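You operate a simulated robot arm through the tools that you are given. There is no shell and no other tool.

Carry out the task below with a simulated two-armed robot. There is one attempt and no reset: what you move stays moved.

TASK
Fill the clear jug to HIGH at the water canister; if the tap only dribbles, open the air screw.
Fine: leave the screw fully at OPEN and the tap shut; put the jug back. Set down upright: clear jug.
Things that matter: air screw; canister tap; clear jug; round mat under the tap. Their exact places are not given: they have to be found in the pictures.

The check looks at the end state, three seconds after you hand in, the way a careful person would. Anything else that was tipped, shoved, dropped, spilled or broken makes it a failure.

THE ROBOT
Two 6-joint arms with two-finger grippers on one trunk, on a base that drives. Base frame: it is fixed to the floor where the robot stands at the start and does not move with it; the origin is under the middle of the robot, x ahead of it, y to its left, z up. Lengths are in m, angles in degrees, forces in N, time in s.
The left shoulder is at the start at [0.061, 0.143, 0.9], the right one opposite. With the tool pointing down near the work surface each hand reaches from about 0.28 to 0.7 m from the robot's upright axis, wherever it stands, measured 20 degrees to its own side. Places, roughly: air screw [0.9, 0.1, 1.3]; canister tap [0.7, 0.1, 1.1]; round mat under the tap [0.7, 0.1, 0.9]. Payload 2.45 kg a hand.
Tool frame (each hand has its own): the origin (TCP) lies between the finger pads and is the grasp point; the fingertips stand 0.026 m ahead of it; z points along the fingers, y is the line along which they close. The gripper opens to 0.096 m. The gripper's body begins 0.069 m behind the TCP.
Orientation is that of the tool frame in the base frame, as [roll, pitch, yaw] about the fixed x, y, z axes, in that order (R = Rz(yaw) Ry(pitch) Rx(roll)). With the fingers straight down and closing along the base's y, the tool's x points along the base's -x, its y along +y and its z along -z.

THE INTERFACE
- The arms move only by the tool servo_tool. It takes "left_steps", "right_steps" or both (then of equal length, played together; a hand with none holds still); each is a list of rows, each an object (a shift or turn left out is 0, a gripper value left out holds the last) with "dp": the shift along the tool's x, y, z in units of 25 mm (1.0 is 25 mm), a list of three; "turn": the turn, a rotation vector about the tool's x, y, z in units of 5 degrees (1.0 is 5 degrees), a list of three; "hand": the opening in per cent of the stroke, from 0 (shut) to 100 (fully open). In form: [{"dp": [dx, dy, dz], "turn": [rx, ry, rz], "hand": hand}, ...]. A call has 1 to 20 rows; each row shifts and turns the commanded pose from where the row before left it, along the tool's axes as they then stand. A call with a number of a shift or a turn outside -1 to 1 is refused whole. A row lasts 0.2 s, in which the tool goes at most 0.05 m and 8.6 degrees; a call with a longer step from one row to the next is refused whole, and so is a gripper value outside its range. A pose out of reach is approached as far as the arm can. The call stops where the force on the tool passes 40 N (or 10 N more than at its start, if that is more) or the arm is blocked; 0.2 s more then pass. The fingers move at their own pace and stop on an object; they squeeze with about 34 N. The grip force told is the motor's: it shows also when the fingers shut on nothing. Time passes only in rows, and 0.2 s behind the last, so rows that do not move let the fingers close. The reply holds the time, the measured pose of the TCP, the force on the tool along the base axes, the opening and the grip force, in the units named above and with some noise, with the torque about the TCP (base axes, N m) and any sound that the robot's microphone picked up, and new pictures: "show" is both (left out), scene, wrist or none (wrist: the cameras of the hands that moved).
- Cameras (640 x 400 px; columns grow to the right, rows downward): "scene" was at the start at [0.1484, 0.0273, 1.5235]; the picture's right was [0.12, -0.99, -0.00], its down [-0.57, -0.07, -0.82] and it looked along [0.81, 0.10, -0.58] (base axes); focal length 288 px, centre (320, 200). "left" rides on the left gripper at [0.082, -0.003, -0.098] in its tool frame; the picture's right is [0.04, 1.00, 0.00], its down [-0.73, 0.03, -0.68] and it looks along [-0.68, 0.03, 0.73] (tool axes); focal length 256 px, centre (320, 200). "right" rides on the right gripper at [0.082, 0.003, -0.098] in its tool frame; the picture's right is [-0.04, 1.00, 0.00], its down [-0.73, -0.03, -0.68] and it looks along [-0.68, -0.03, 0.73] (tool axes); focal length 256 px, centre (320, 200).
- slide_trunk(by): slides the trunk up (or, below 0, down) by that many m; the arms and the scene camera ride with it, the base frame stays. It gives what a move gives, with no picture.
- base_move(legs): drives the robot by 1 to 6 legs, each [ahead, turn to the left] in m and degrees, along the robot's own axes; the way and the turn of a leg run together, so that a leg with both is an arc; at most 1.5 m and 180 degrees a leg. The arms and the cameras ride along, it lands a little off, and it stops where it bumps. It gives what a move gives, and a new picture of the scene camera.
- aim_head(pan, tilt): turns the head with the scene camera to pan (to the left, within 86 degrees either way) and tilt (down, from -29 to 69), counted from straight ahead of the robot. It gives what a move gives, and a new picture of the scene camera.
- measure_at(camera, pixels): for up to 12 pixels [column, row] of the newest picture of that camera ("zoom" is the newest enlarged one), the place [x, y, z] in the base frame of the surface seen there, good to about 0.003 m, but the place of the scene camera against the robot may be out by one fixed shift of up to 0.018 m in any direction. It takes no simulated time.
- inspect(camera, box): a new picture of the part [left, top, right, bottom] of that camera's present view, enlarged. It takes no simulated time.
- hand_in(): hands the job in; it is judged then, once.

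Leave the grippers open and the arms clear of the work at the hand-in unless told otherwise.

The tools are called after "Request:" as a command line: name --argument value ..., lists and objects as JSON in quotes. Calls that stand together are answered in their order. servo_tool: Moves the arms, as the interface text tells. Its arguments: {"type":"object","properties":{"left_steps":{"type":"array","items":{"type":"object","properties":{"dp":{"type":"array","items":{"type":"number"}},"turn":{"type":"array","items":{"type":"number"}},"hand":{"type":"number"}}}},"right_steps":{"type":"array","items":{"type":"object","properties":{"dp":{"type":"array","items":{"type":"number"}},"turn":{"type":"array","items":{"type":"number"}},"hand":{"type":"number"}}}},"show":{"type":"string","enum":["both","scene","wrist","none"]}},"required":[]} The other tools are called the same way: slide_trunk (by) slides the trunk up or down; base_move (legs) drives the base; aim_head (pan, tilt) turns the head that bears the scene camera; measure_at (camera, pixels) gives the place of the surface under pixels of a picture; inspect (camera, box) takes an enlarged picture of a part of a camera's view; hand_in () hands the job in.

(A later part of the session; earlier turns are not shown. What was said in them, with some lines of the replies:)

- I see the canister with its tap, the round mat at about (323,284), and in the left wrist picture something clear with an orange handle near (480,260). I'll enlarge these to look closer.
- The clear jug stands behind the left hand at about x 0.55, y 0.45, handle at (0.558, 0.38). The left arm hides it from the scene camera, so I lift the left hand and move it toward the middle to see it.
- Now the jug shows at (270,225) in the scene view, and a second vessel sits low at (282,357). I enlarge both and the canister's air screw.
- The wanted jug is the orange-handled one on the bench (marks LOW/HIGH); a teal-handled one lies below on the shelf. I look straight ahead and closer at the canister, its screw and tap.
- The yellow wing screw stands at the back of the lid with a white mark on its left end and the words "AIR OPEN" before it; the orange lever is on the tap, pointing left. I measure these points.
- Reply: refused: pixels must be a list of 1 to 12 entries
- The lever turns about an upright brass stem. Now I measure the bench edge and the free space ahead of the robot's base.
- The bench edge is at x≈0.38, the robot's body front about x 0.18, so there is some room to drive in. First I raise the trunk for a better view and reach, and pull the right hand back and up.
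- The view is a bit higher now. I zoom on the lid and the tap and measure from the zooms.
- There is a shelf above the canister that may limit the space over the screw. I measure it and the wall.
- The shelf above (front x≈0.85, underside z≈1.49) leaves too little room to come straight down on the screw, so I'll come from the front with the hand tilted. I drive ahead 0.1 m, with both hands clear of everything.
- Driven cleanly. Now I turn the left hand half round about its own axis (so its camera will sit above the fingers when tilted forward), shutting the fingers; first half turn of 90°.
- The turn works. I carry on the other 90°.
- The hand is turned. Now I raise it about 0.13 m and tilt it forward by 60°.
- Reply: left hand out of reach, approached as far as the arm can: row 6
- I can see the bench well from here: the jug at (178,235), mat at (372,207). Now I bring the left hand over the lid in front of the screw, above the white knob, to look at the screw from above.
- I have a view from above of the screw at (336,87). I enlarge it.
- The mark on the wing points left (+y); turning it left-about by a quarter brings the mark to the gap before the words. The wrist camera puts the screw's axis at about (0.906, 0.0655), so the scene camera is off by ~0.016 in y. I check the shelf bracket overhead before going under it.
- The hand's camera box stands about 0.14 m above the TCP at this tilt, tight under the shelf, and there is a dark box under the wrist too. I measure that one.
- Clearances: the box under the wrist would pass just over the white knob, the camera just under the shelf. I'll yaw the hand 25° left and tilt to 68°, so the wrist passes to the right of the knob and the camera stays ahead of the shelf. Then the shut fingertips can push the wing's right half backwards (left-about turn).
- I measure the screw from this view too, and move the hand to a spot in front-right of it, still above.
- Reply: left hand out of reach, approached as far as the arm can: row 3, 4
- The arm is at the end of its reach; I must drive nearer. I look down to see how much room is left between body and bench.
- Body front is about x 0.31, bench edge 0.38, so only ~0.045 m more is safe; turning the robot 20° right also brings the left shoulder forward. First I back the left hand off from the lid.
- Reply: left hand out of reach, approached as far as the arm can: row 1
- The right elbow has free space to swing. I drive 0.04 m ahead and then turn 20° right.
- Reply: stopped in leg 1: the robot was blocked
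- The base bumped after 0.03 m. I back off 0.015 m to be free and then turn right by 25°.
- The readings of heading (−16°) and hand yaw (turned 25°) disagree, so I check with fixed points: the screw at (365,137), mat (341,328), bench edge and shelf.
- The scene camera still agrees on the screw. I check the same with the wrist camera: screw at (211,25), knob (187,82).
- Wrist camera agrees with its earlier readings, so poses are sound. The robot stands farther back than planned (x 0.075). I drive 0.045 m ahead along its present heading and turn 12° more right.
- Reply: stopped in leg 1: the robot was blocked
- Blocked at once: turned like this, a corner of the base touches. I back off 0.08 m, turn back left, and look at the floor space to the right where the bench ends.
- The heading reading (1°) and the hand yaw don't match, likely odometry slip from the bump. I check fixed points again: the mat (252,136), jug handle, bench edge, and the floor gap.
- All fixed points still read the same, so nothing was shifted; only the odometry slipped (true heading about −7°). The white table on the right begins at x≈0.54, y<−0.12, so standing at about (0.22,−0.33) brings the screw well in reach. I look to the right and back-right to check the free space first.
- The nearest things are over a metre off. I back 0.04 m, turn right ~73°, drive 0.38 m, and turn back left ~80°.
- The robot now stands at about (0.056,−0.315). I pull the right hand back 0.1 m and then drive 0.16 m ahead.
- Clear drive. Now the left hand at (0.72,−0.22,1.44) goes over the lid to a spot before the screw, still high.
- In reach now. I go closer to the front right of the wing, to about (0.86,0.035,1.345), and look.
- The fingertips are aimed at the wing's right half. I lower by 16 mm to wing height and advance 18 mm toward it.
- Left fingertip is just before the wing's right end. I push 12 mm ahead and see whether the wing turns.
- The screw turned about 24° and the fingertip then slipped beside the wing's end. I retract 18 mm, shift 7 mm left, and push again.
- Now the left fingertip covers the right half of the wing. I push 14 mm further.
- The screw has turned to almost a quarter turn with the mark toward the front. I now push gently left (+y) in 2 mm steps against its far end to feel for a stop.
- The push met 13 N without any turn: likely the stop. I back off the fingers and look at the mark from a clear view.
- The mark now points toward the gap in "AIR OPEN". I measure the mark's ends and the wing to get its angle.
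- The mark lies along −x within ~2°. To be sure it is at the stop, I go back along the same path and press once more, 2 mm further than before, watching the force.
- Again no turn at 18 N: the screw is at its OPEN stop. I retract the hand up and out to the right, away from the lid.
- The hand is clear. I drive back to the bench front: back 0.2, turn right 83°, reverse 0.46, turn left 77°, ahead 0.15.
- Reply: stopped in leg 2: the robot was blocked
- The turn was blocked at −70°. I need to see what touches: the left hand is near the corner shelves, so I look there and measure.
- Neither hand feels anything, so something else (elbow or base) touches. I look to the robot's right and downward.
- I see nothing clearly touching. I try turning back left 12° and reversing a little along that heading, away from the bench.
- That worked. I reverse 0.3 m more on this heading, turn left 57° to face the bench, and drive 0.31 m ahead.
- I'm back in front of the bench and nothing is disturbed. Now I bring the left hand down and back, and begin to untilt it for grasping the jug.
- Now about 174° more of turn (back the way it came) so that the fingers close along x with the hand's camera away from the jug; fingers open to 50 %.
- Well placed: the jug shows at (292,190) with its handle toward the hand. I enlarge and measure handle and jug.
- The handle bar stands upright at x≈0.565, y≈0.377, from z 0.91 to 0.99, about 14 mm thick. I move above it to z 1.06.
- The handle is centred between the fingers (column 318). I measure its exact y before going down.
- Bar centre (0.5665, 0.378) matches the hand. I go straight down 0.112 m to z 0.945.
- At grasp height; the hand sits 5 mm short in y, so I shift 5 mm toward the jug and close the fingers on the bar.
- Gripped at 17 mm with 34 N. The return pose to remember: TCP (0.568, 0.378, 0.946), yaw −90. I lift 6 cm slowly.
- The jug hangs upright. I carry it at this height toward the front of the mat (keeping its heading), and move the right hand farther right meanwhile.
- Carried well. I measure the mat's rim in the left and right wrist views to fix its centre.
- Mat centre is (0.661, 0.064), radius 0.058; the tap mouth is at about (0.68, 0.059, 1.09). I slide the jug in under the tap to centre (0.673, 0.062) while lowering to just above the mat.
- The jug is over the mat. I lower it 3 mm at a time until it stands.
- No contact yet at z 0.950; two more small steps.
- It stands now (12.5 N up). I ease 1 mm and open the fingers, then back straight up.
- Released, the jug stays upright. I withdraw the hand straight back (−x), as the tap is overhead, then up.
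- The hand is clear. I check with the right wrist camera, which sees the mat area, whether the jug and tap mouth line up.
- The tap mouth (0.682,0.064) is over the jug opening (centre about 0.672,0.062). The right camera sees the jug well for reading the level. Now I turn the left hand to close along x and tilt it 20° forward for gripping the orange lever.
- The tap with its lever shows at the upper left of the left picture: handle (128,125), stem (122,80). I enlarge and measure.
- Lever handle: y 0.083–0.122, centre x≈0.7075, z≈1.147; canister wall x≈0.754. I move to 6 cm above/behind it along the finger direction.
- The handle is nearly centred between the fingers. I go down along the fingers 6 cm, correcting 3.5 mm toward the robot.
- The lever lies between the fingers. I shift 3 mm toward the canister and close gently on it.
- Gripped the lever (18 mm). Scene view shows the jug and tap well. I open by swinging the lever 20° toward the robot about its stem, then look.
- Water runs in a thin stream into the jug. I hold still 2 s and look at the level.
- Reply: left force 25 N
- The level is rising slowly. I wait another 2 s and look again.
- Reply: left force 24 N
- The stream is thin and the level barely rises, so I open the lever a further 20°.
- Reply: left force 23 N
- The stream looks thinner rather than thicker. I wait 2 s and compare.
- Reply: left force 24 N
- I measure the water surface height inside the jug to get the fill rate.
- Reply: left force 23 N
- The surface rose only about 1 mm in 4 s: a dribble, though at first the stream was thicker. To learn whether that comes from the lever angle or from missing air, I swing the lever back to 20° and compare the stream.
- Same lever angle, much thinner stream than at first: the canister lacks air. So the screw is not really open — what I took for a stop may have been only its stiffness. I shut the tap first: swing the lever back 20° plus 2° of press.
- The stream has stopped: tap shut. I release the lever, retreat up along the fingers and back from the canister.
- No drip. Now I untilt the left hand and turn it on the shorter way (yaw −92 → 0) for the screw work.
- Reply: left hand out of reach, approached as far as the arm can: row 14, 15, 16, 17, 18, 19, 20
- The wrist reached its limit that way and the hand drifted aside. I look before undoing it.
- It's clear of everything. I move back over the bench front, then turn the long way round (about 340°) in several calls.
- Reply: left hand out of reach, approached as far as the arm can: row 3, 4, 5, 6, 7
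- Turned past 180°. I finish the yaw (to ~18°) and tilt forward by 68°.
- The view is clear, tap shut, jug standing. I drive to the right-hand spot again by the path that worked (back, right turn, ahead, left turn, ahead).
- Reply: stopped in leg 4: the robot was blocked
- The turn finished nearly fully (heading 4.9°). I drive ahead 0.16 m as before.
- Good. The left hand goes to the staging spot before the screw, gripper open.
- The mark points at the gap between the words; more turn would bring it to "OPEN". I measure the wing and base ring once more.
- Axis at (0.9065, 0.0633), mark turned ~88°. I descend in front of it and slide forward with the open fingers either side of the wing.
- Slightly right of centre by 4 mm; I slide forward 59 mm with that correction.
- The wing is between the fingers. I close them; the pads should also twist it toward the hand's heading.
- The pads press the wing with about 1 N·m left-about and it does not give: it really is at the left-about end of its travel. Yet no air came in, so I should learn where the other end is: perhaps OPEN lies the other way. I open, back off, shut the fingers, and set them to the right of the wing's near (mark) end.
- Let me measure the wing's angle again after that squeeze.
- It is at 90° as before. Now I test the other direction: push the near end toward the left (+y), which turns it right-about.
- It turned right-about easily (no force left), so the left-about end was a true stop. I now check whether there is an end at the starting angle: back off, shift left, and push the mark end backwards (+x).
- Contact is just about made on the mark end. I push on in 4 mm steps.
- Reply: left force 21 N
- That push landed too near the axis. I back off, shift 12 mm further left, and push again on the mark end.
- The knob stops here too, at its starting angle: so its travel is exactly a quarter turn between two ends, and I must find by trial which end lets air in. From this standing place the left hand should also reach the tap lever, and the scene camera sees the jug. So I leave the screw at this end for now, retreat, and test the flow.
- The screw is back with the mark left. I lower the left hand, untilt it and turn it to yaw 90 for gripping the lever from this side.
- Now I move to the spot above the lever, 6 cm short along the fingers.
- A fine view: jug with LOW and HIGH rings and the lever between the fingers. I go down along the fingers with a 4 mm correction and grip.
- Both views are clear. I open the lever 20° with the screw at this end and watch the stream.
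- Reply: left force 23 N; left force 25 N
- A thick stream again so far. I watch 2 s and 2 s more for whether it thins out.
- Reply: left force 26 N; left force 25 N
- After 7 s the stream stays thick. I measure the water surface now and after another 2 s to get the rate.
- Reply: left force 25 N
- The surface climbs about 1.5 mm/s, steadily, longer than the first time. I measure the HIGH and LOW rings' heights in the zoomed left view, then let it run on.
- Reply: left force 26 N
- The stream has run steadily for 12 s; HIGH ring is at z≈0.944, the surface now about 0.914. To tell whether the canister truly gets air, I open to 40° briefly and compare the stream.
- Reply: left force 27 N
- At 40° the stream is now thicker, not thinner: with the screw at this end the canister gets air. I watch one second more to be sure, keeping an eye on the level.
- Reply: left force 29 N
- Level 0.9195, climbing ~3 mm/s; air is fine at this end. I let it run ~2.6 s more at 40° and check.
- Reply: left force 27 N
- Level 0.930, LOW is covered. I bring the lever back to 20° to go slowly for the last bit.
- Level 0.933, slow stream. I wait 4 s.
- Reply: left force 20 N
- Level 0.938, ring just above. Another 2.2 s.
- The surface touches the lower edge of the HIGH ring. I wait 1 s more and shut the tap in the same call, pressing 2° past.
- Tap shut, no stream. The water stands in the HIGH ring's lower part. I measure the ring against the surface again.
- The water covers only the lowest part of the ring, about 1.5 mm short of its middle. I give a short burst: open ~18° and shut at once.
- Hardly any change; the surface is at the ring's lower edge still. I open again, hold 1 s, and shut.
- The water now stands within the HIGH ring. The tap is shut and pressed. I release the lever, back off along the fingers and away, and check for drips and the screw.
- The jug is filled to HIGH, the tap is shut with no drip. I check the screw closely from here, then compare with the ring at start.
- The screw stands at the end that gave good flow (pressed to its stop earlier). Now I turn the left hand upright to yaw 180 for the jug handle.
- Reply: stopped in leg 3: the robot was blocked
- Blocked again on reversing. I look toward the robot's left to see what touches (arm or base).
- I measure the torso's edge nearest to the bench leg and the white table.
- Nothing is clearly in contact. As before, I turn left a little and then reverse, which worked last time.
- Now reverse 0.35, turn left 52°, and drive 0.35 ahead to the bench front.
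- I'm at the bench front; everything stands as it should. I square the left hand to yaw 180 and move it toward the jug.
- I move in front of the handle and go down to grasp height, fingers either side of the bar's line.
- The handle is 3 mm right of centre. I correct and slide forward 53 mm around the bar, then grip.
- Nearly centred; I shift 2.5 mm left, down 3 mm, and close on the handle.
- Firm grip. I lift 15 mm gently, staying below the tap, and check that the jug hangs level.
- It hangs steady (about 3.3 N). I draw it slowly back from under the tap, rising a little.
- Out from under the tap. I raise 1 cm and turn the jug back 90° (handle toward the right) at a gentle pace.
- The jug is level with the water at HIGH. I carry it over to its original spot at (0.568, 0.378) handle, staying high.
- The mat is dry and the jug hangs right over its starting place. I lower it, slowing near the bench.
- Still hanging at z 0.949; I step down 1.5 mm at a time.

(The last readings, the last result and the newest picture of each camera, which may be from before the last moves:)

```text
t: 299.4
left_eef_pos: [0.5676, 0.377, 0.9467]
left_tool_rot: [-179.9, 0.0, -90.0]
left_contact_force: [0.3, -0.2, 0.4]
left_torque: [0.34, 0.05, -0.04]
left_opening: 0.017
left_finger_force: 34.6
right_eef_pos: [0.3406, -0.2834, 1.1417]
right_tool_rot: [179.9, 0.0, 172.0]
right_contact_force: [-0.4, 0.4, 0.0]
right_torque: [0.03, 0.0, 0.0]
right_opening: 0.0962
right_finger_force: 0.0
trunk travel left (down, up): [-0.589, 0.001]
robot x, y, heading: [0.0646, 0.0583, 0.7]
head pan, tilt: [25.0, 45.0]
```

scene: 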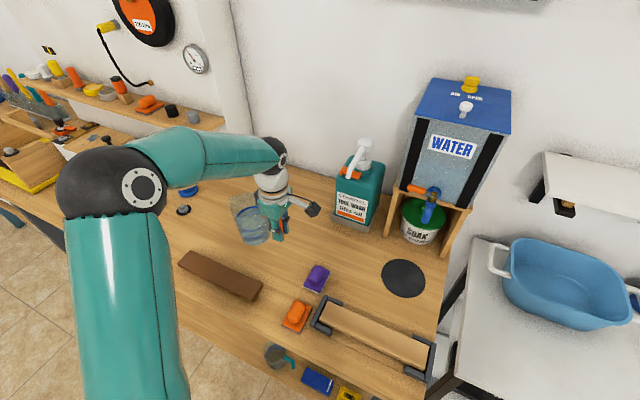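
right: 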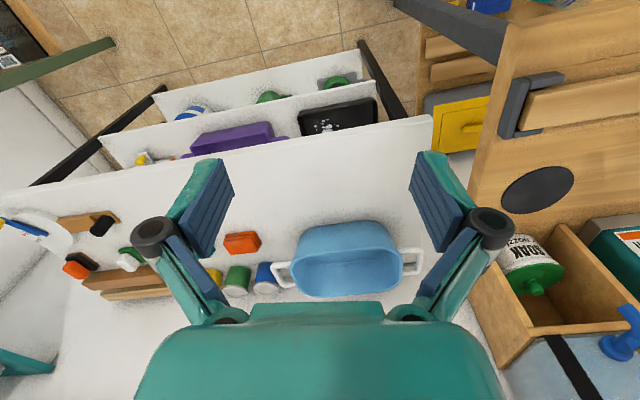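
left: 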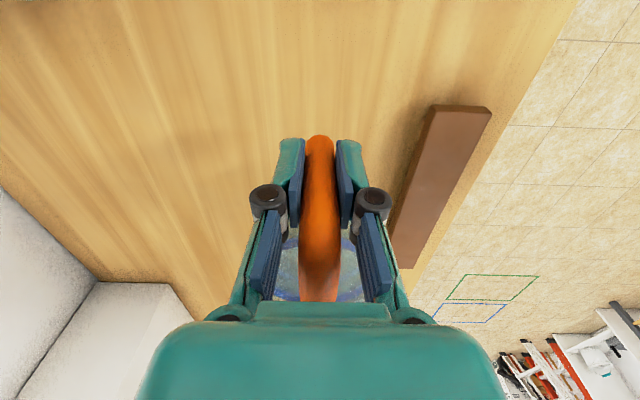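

It touches now (weight taken off). One more millimetre, then I release.

Request:
servo_tool --left_steps '[{"dp": [0, 0, 0.04]}]' --show "none"

Request:
servo_tool --left_steps '[{"hand": 22}, {"hand": 30}, {"hand": 45}, {"hand": 45}]'

Request:
inspect --camera "scene" --box '[190, 180, 320, 280]'

```text
t: 299.8
left_eef_pos: [0.5684, 0.3761, 0.946]
left_tool_rot: [-179.8, 0.0, -90.0]
left_contact_force: [-0.5, 1.5, 5.9]
left_torque: [1.04, 0.01, -0.02]
left_opening: 0.0169
left_finger_force: 34.1
right_eef_pos: [0.3396, -0.2853, 1.1434]
right_tool_rot: [179.9, -0.1, 172.0]
right_contact_force: [1.1, -0.5, 0.2]
right_torque: [0.02, 0.01, 0.03]
right_opening: 0.096
right_finger_force: 0.1
trunk travel left (down, up): [-0.589, 0.001]
robot x, y, heading: [0.0669, 0.0609, 0.6]
head pan, tilt: [25.0, 45.0]
```

```text
t: 300.8
left_eef_pos: [0.5681, 0.3767, 0.9442]
left_tool_rot: [-180.0, -0.1, -90.0]
left_contact_force: [0.3, -0.7, -0.1]
left_torque: [0.02, 0.0, 0.01]
left_opening: 0.0432
left_finger_force: 0.1
right_eef_pos: [0.3396, -0.2852, 1.1412]
right_tool_rot: [180.0, -0.1, 171.9]
right_contact_force: [0.5, -0.6, 0.2]
right_torque: [0.0, 0.0, 0.02]
right_opening: 0.0959
right_finger_force: 0.1
trunk travel left (down, up): [-0.589, 0.001]
robot x, y, heading: [0.074, 0.0561, 0.3]
head pan, tilt: [25.0, 45.0]
```

scene: 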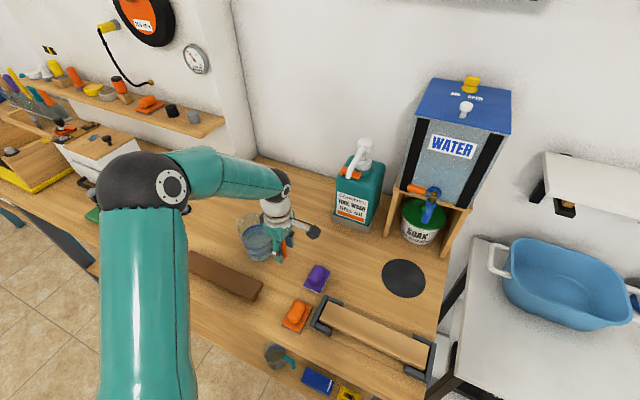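
left: 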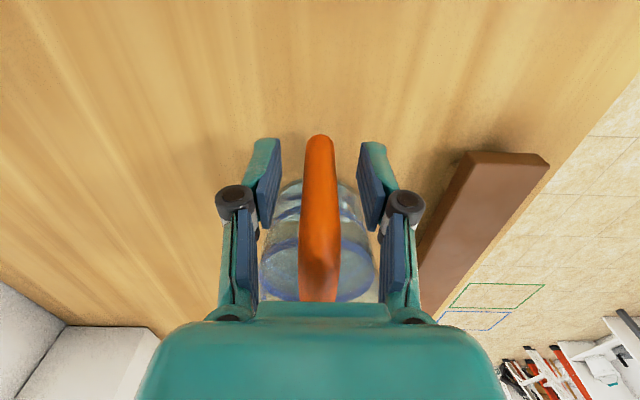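

```text
4.00 times, centred on (255, 230) of scene
```

zoom: 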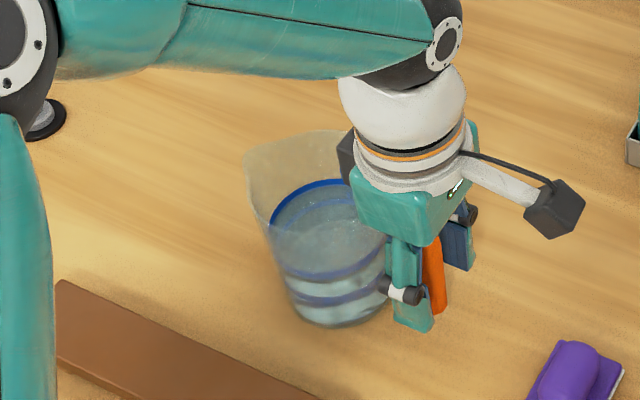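

The jug stands upright at its old place. I withdraw the hand sideways (−y), then up, and open it fully.

Request:
servo_tool --left_steps '[{"dp": [0.3, 0, 0]}, {"dp": [0.6, 0, 0]}, {"dp": [0.6, 0, 0]}, {"dp": [0.6, 0, 0]}, {"dp": [0.6, 0, -0.5]}, {"dp": [0.4, 0, -1]}, {"dp": [0.2, 0, -1]}, {"dp": [0, 0, -1]}, {"dp": [0, 0.3, -1], "hand": 100}, {"dp": [0, 0.5, -1]}, {"dp": [0, 0.8, -1]}, {"dp": [0, 0.8, -1]}, {"dp": [0, 0.8, -1]}]'

Request:
aim_head --pan 18 --tilt 42

Request:
inspect --camera "scene" --box '[180, 180, 320, 290]'

Request:
inspect --camera "scene" --box '[370, 70, 510, 270]'

```text
t: 303.6
left_eef_pos: [0.4868, 0.297, 1.1561]
left_tool_rot: [-179.8, -0.1, -90.0]
left_contact_force: [0.5, 0.5, 0.2]
left_torque: [-0.01, -0.02, -0.01]
left_opening: 0.096
left_finger_force: 0.0
right_eef_pos: [0.3394, -0.2852, 1.1419]
right_tool_rot: [179.9, 0.0, 172.0]
right_contact_force: [0.0, 0.1, 0.4]
right_torque: [-0.01, -0.02, 0.02]
right_opening: 0.0958
right_finger_force: 0.0
trunk travel left (down, up): [-0.589, 0.001]
robot x, y, heading: [0.0712, 0.0619, 0.4]
head pan, tilt: [25.0, 45.0]
```

scene: 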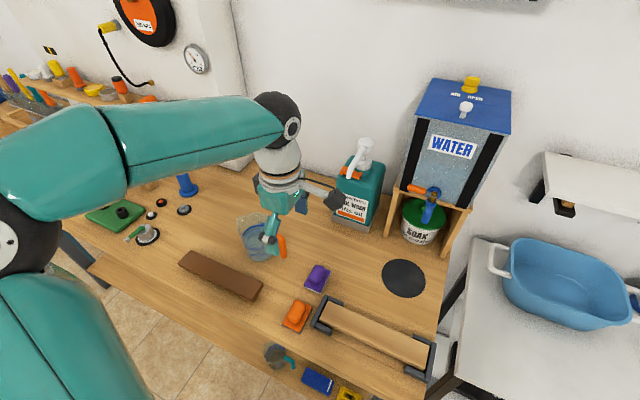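
left: 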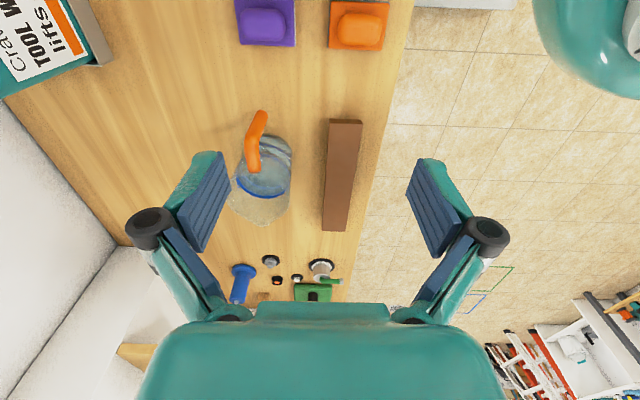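

```text
t: 304.2
left_eef_pos: [0.4887, 0.2974, 1.156]
left_tool_rot: [-180.0, -0.1, -90.0]
left_contact_force: [-0.4, 0.2, 0.1]
left_torque: [0.0, 0.01, 0.0]
left_opening: 0.0959
left_finger_force: 0.0
right_eef_pos: [0.3408, -0.2843, 1.1416]
right_tool_rot: [179.8, -0.1, 171.9]
right_contact_force: [-0.1, 0.4, 0.5]
right_torque: [0.02, 0.02, -0.05]
right_opening: 0.0958
right_finger_force: 0.1
trunk travel left (down, up): [-0.589, 0.001]
robot x, y, heading: [0.07, 0.061, 0.5]
head pan, tilt: [18.0, 42.0]
```

scene: 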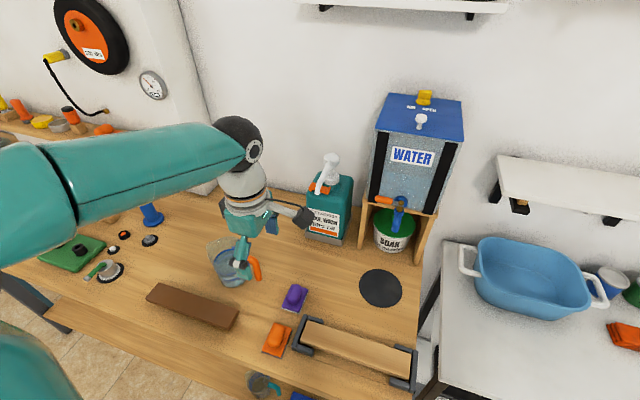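

```text
3.64 times, centred on (250, 235) of scene
```

zoom: 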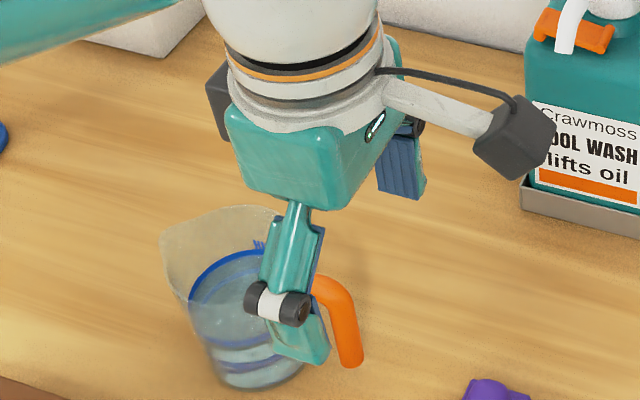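

```text
2.00 times, centred on (440, 170) of scene
```

zoom: 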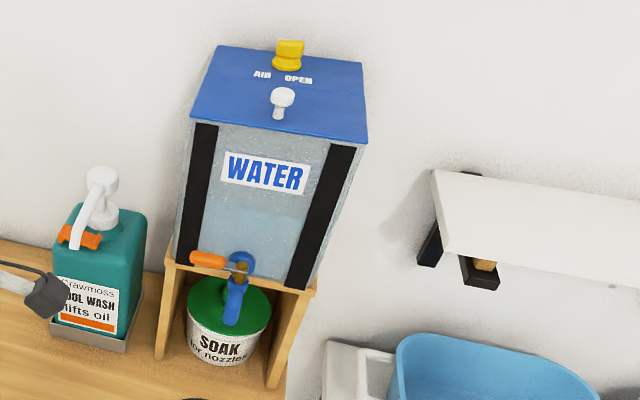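

All looks right: tap lever shut, mat dry, jug at HIGH. I raise the left hand farther away and take a last close look at jug, screw and tap.

Request:
servo_tool --left_steps '[{"dp": [0.5, 1, -1]}, {"dp": [0.5, 1, -1]}, {"dp": [0.5, 1, -1]}, {"dp": [0.5, 0.5, 0]}]'

Request:
inspect --camera "scene" --box '[395, 85, 455, 125]'

Request:
inspect --camera "scene" --box '[350, 180, 450, 310]'

Request:
inspect --camera "left" --box '[180, 60, 360, 240]'

Request:
inspect --camera "scene" --box '[180, 200, 300, 310]'

```text
t: 305.2
left_eef_pos: [0.3992, 0.2443, 1.2316]
left_tool_rot: [-179.9, -0.1, -90.0]
left_contact_force: [0.3, 0.5, 0.5]
left_torque: [-0.01, -0.01, -0.01]
left_opening: 0.0959
left_finger_force: 0.1
right_eef_pos: [0.3389, -0.284, 1.1417]
right_tool_rot: [179.9, -0.2, 172.1]
right_contact_force: [0.6, 0.0, 0.2]
right_torque: [0.01, 0.03, -0.04]
right_opening: 0.0963
right_finger_force: 0.0
trunk travel left (down, up): [-0.589, 0.001]
robot x, y, heading: [0.0702, 0.0588, 0.7]
head pan, tilt: [18.0, 42.0]
```

scene: 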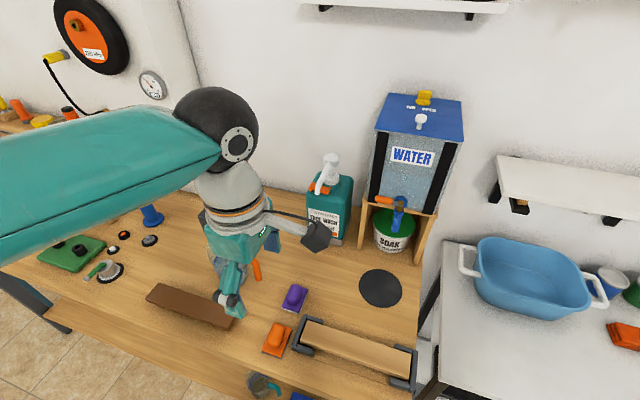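
left: 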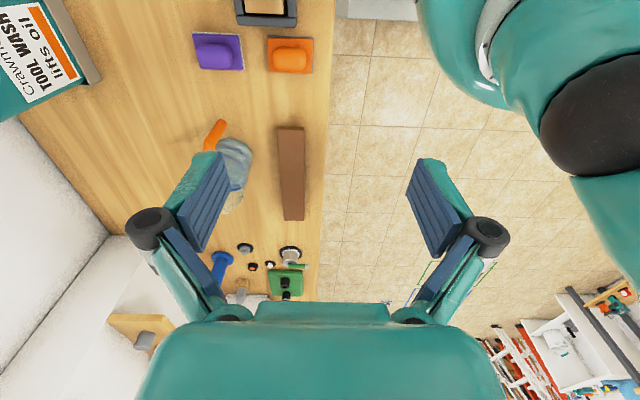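

```text
10.00 times, centred on (425, 105) of scene
```

zoom: 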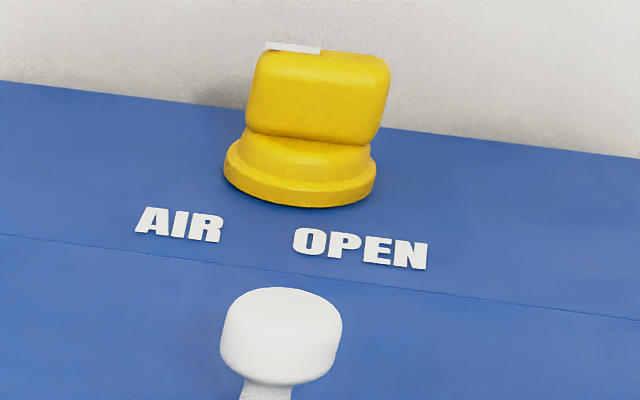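

```text
3.08 times, centred on (400, 245) of scene
```

zoom: 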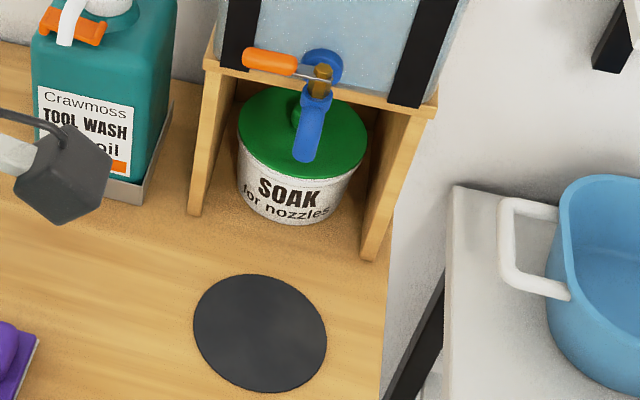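

```text
2.22 times, centred on (270, 150) of left
```

zoom: 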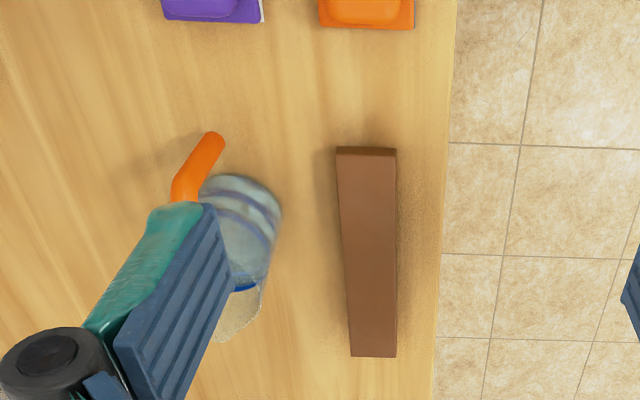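

```text
3.64 times, centred on (240, 255) of scene
```

zoom: 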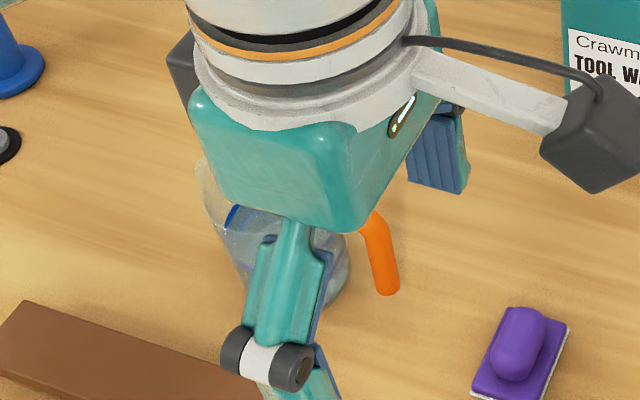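

The tap lever is shut with no drip, and the mat and bench are dry. The screw is at the end of its travel where water flowed freely. At the other end the tap only dribbled. The jug stands upright at its starting place, filled to HIGH. Both hands are open and clear, so I hand in.

Request:
hand_in

```text
The job is handed in.
```

I filled the clear jug to the HIGH ring, put it back upright where it started, and handed the job in. I don't have a verdict on it yet.

- **Jug:** the water surface is inside the HIGH ring, roughly at its middle. I saw no spill on the mat or the bench.
- **Tap:** shut, with no drip when I last looked.
- **Air screw:** it has two end stops a quarter turn apart, and the lid doesn't make clear which is OPEN.
    - **Mark toward the front:** I first turned it left-about to here, and the tap fell to a dribble.
    - **Mark to the left:** this is where it started. Here the water ran freely for the whole fill, so I left it hard against this stop as OPEN.
    - **Risk:** this choice rests on the flow rather than the label, so it is the part most likely to be judged differently.
- **Bumps:** the base was stopped by contact or blocked several times while I drove around the bench. Everything I checked afterwards was still in place.

Both grippers are open and the arms are clear of the work. The robot is standing slightly ahead of and to the left of where it began.
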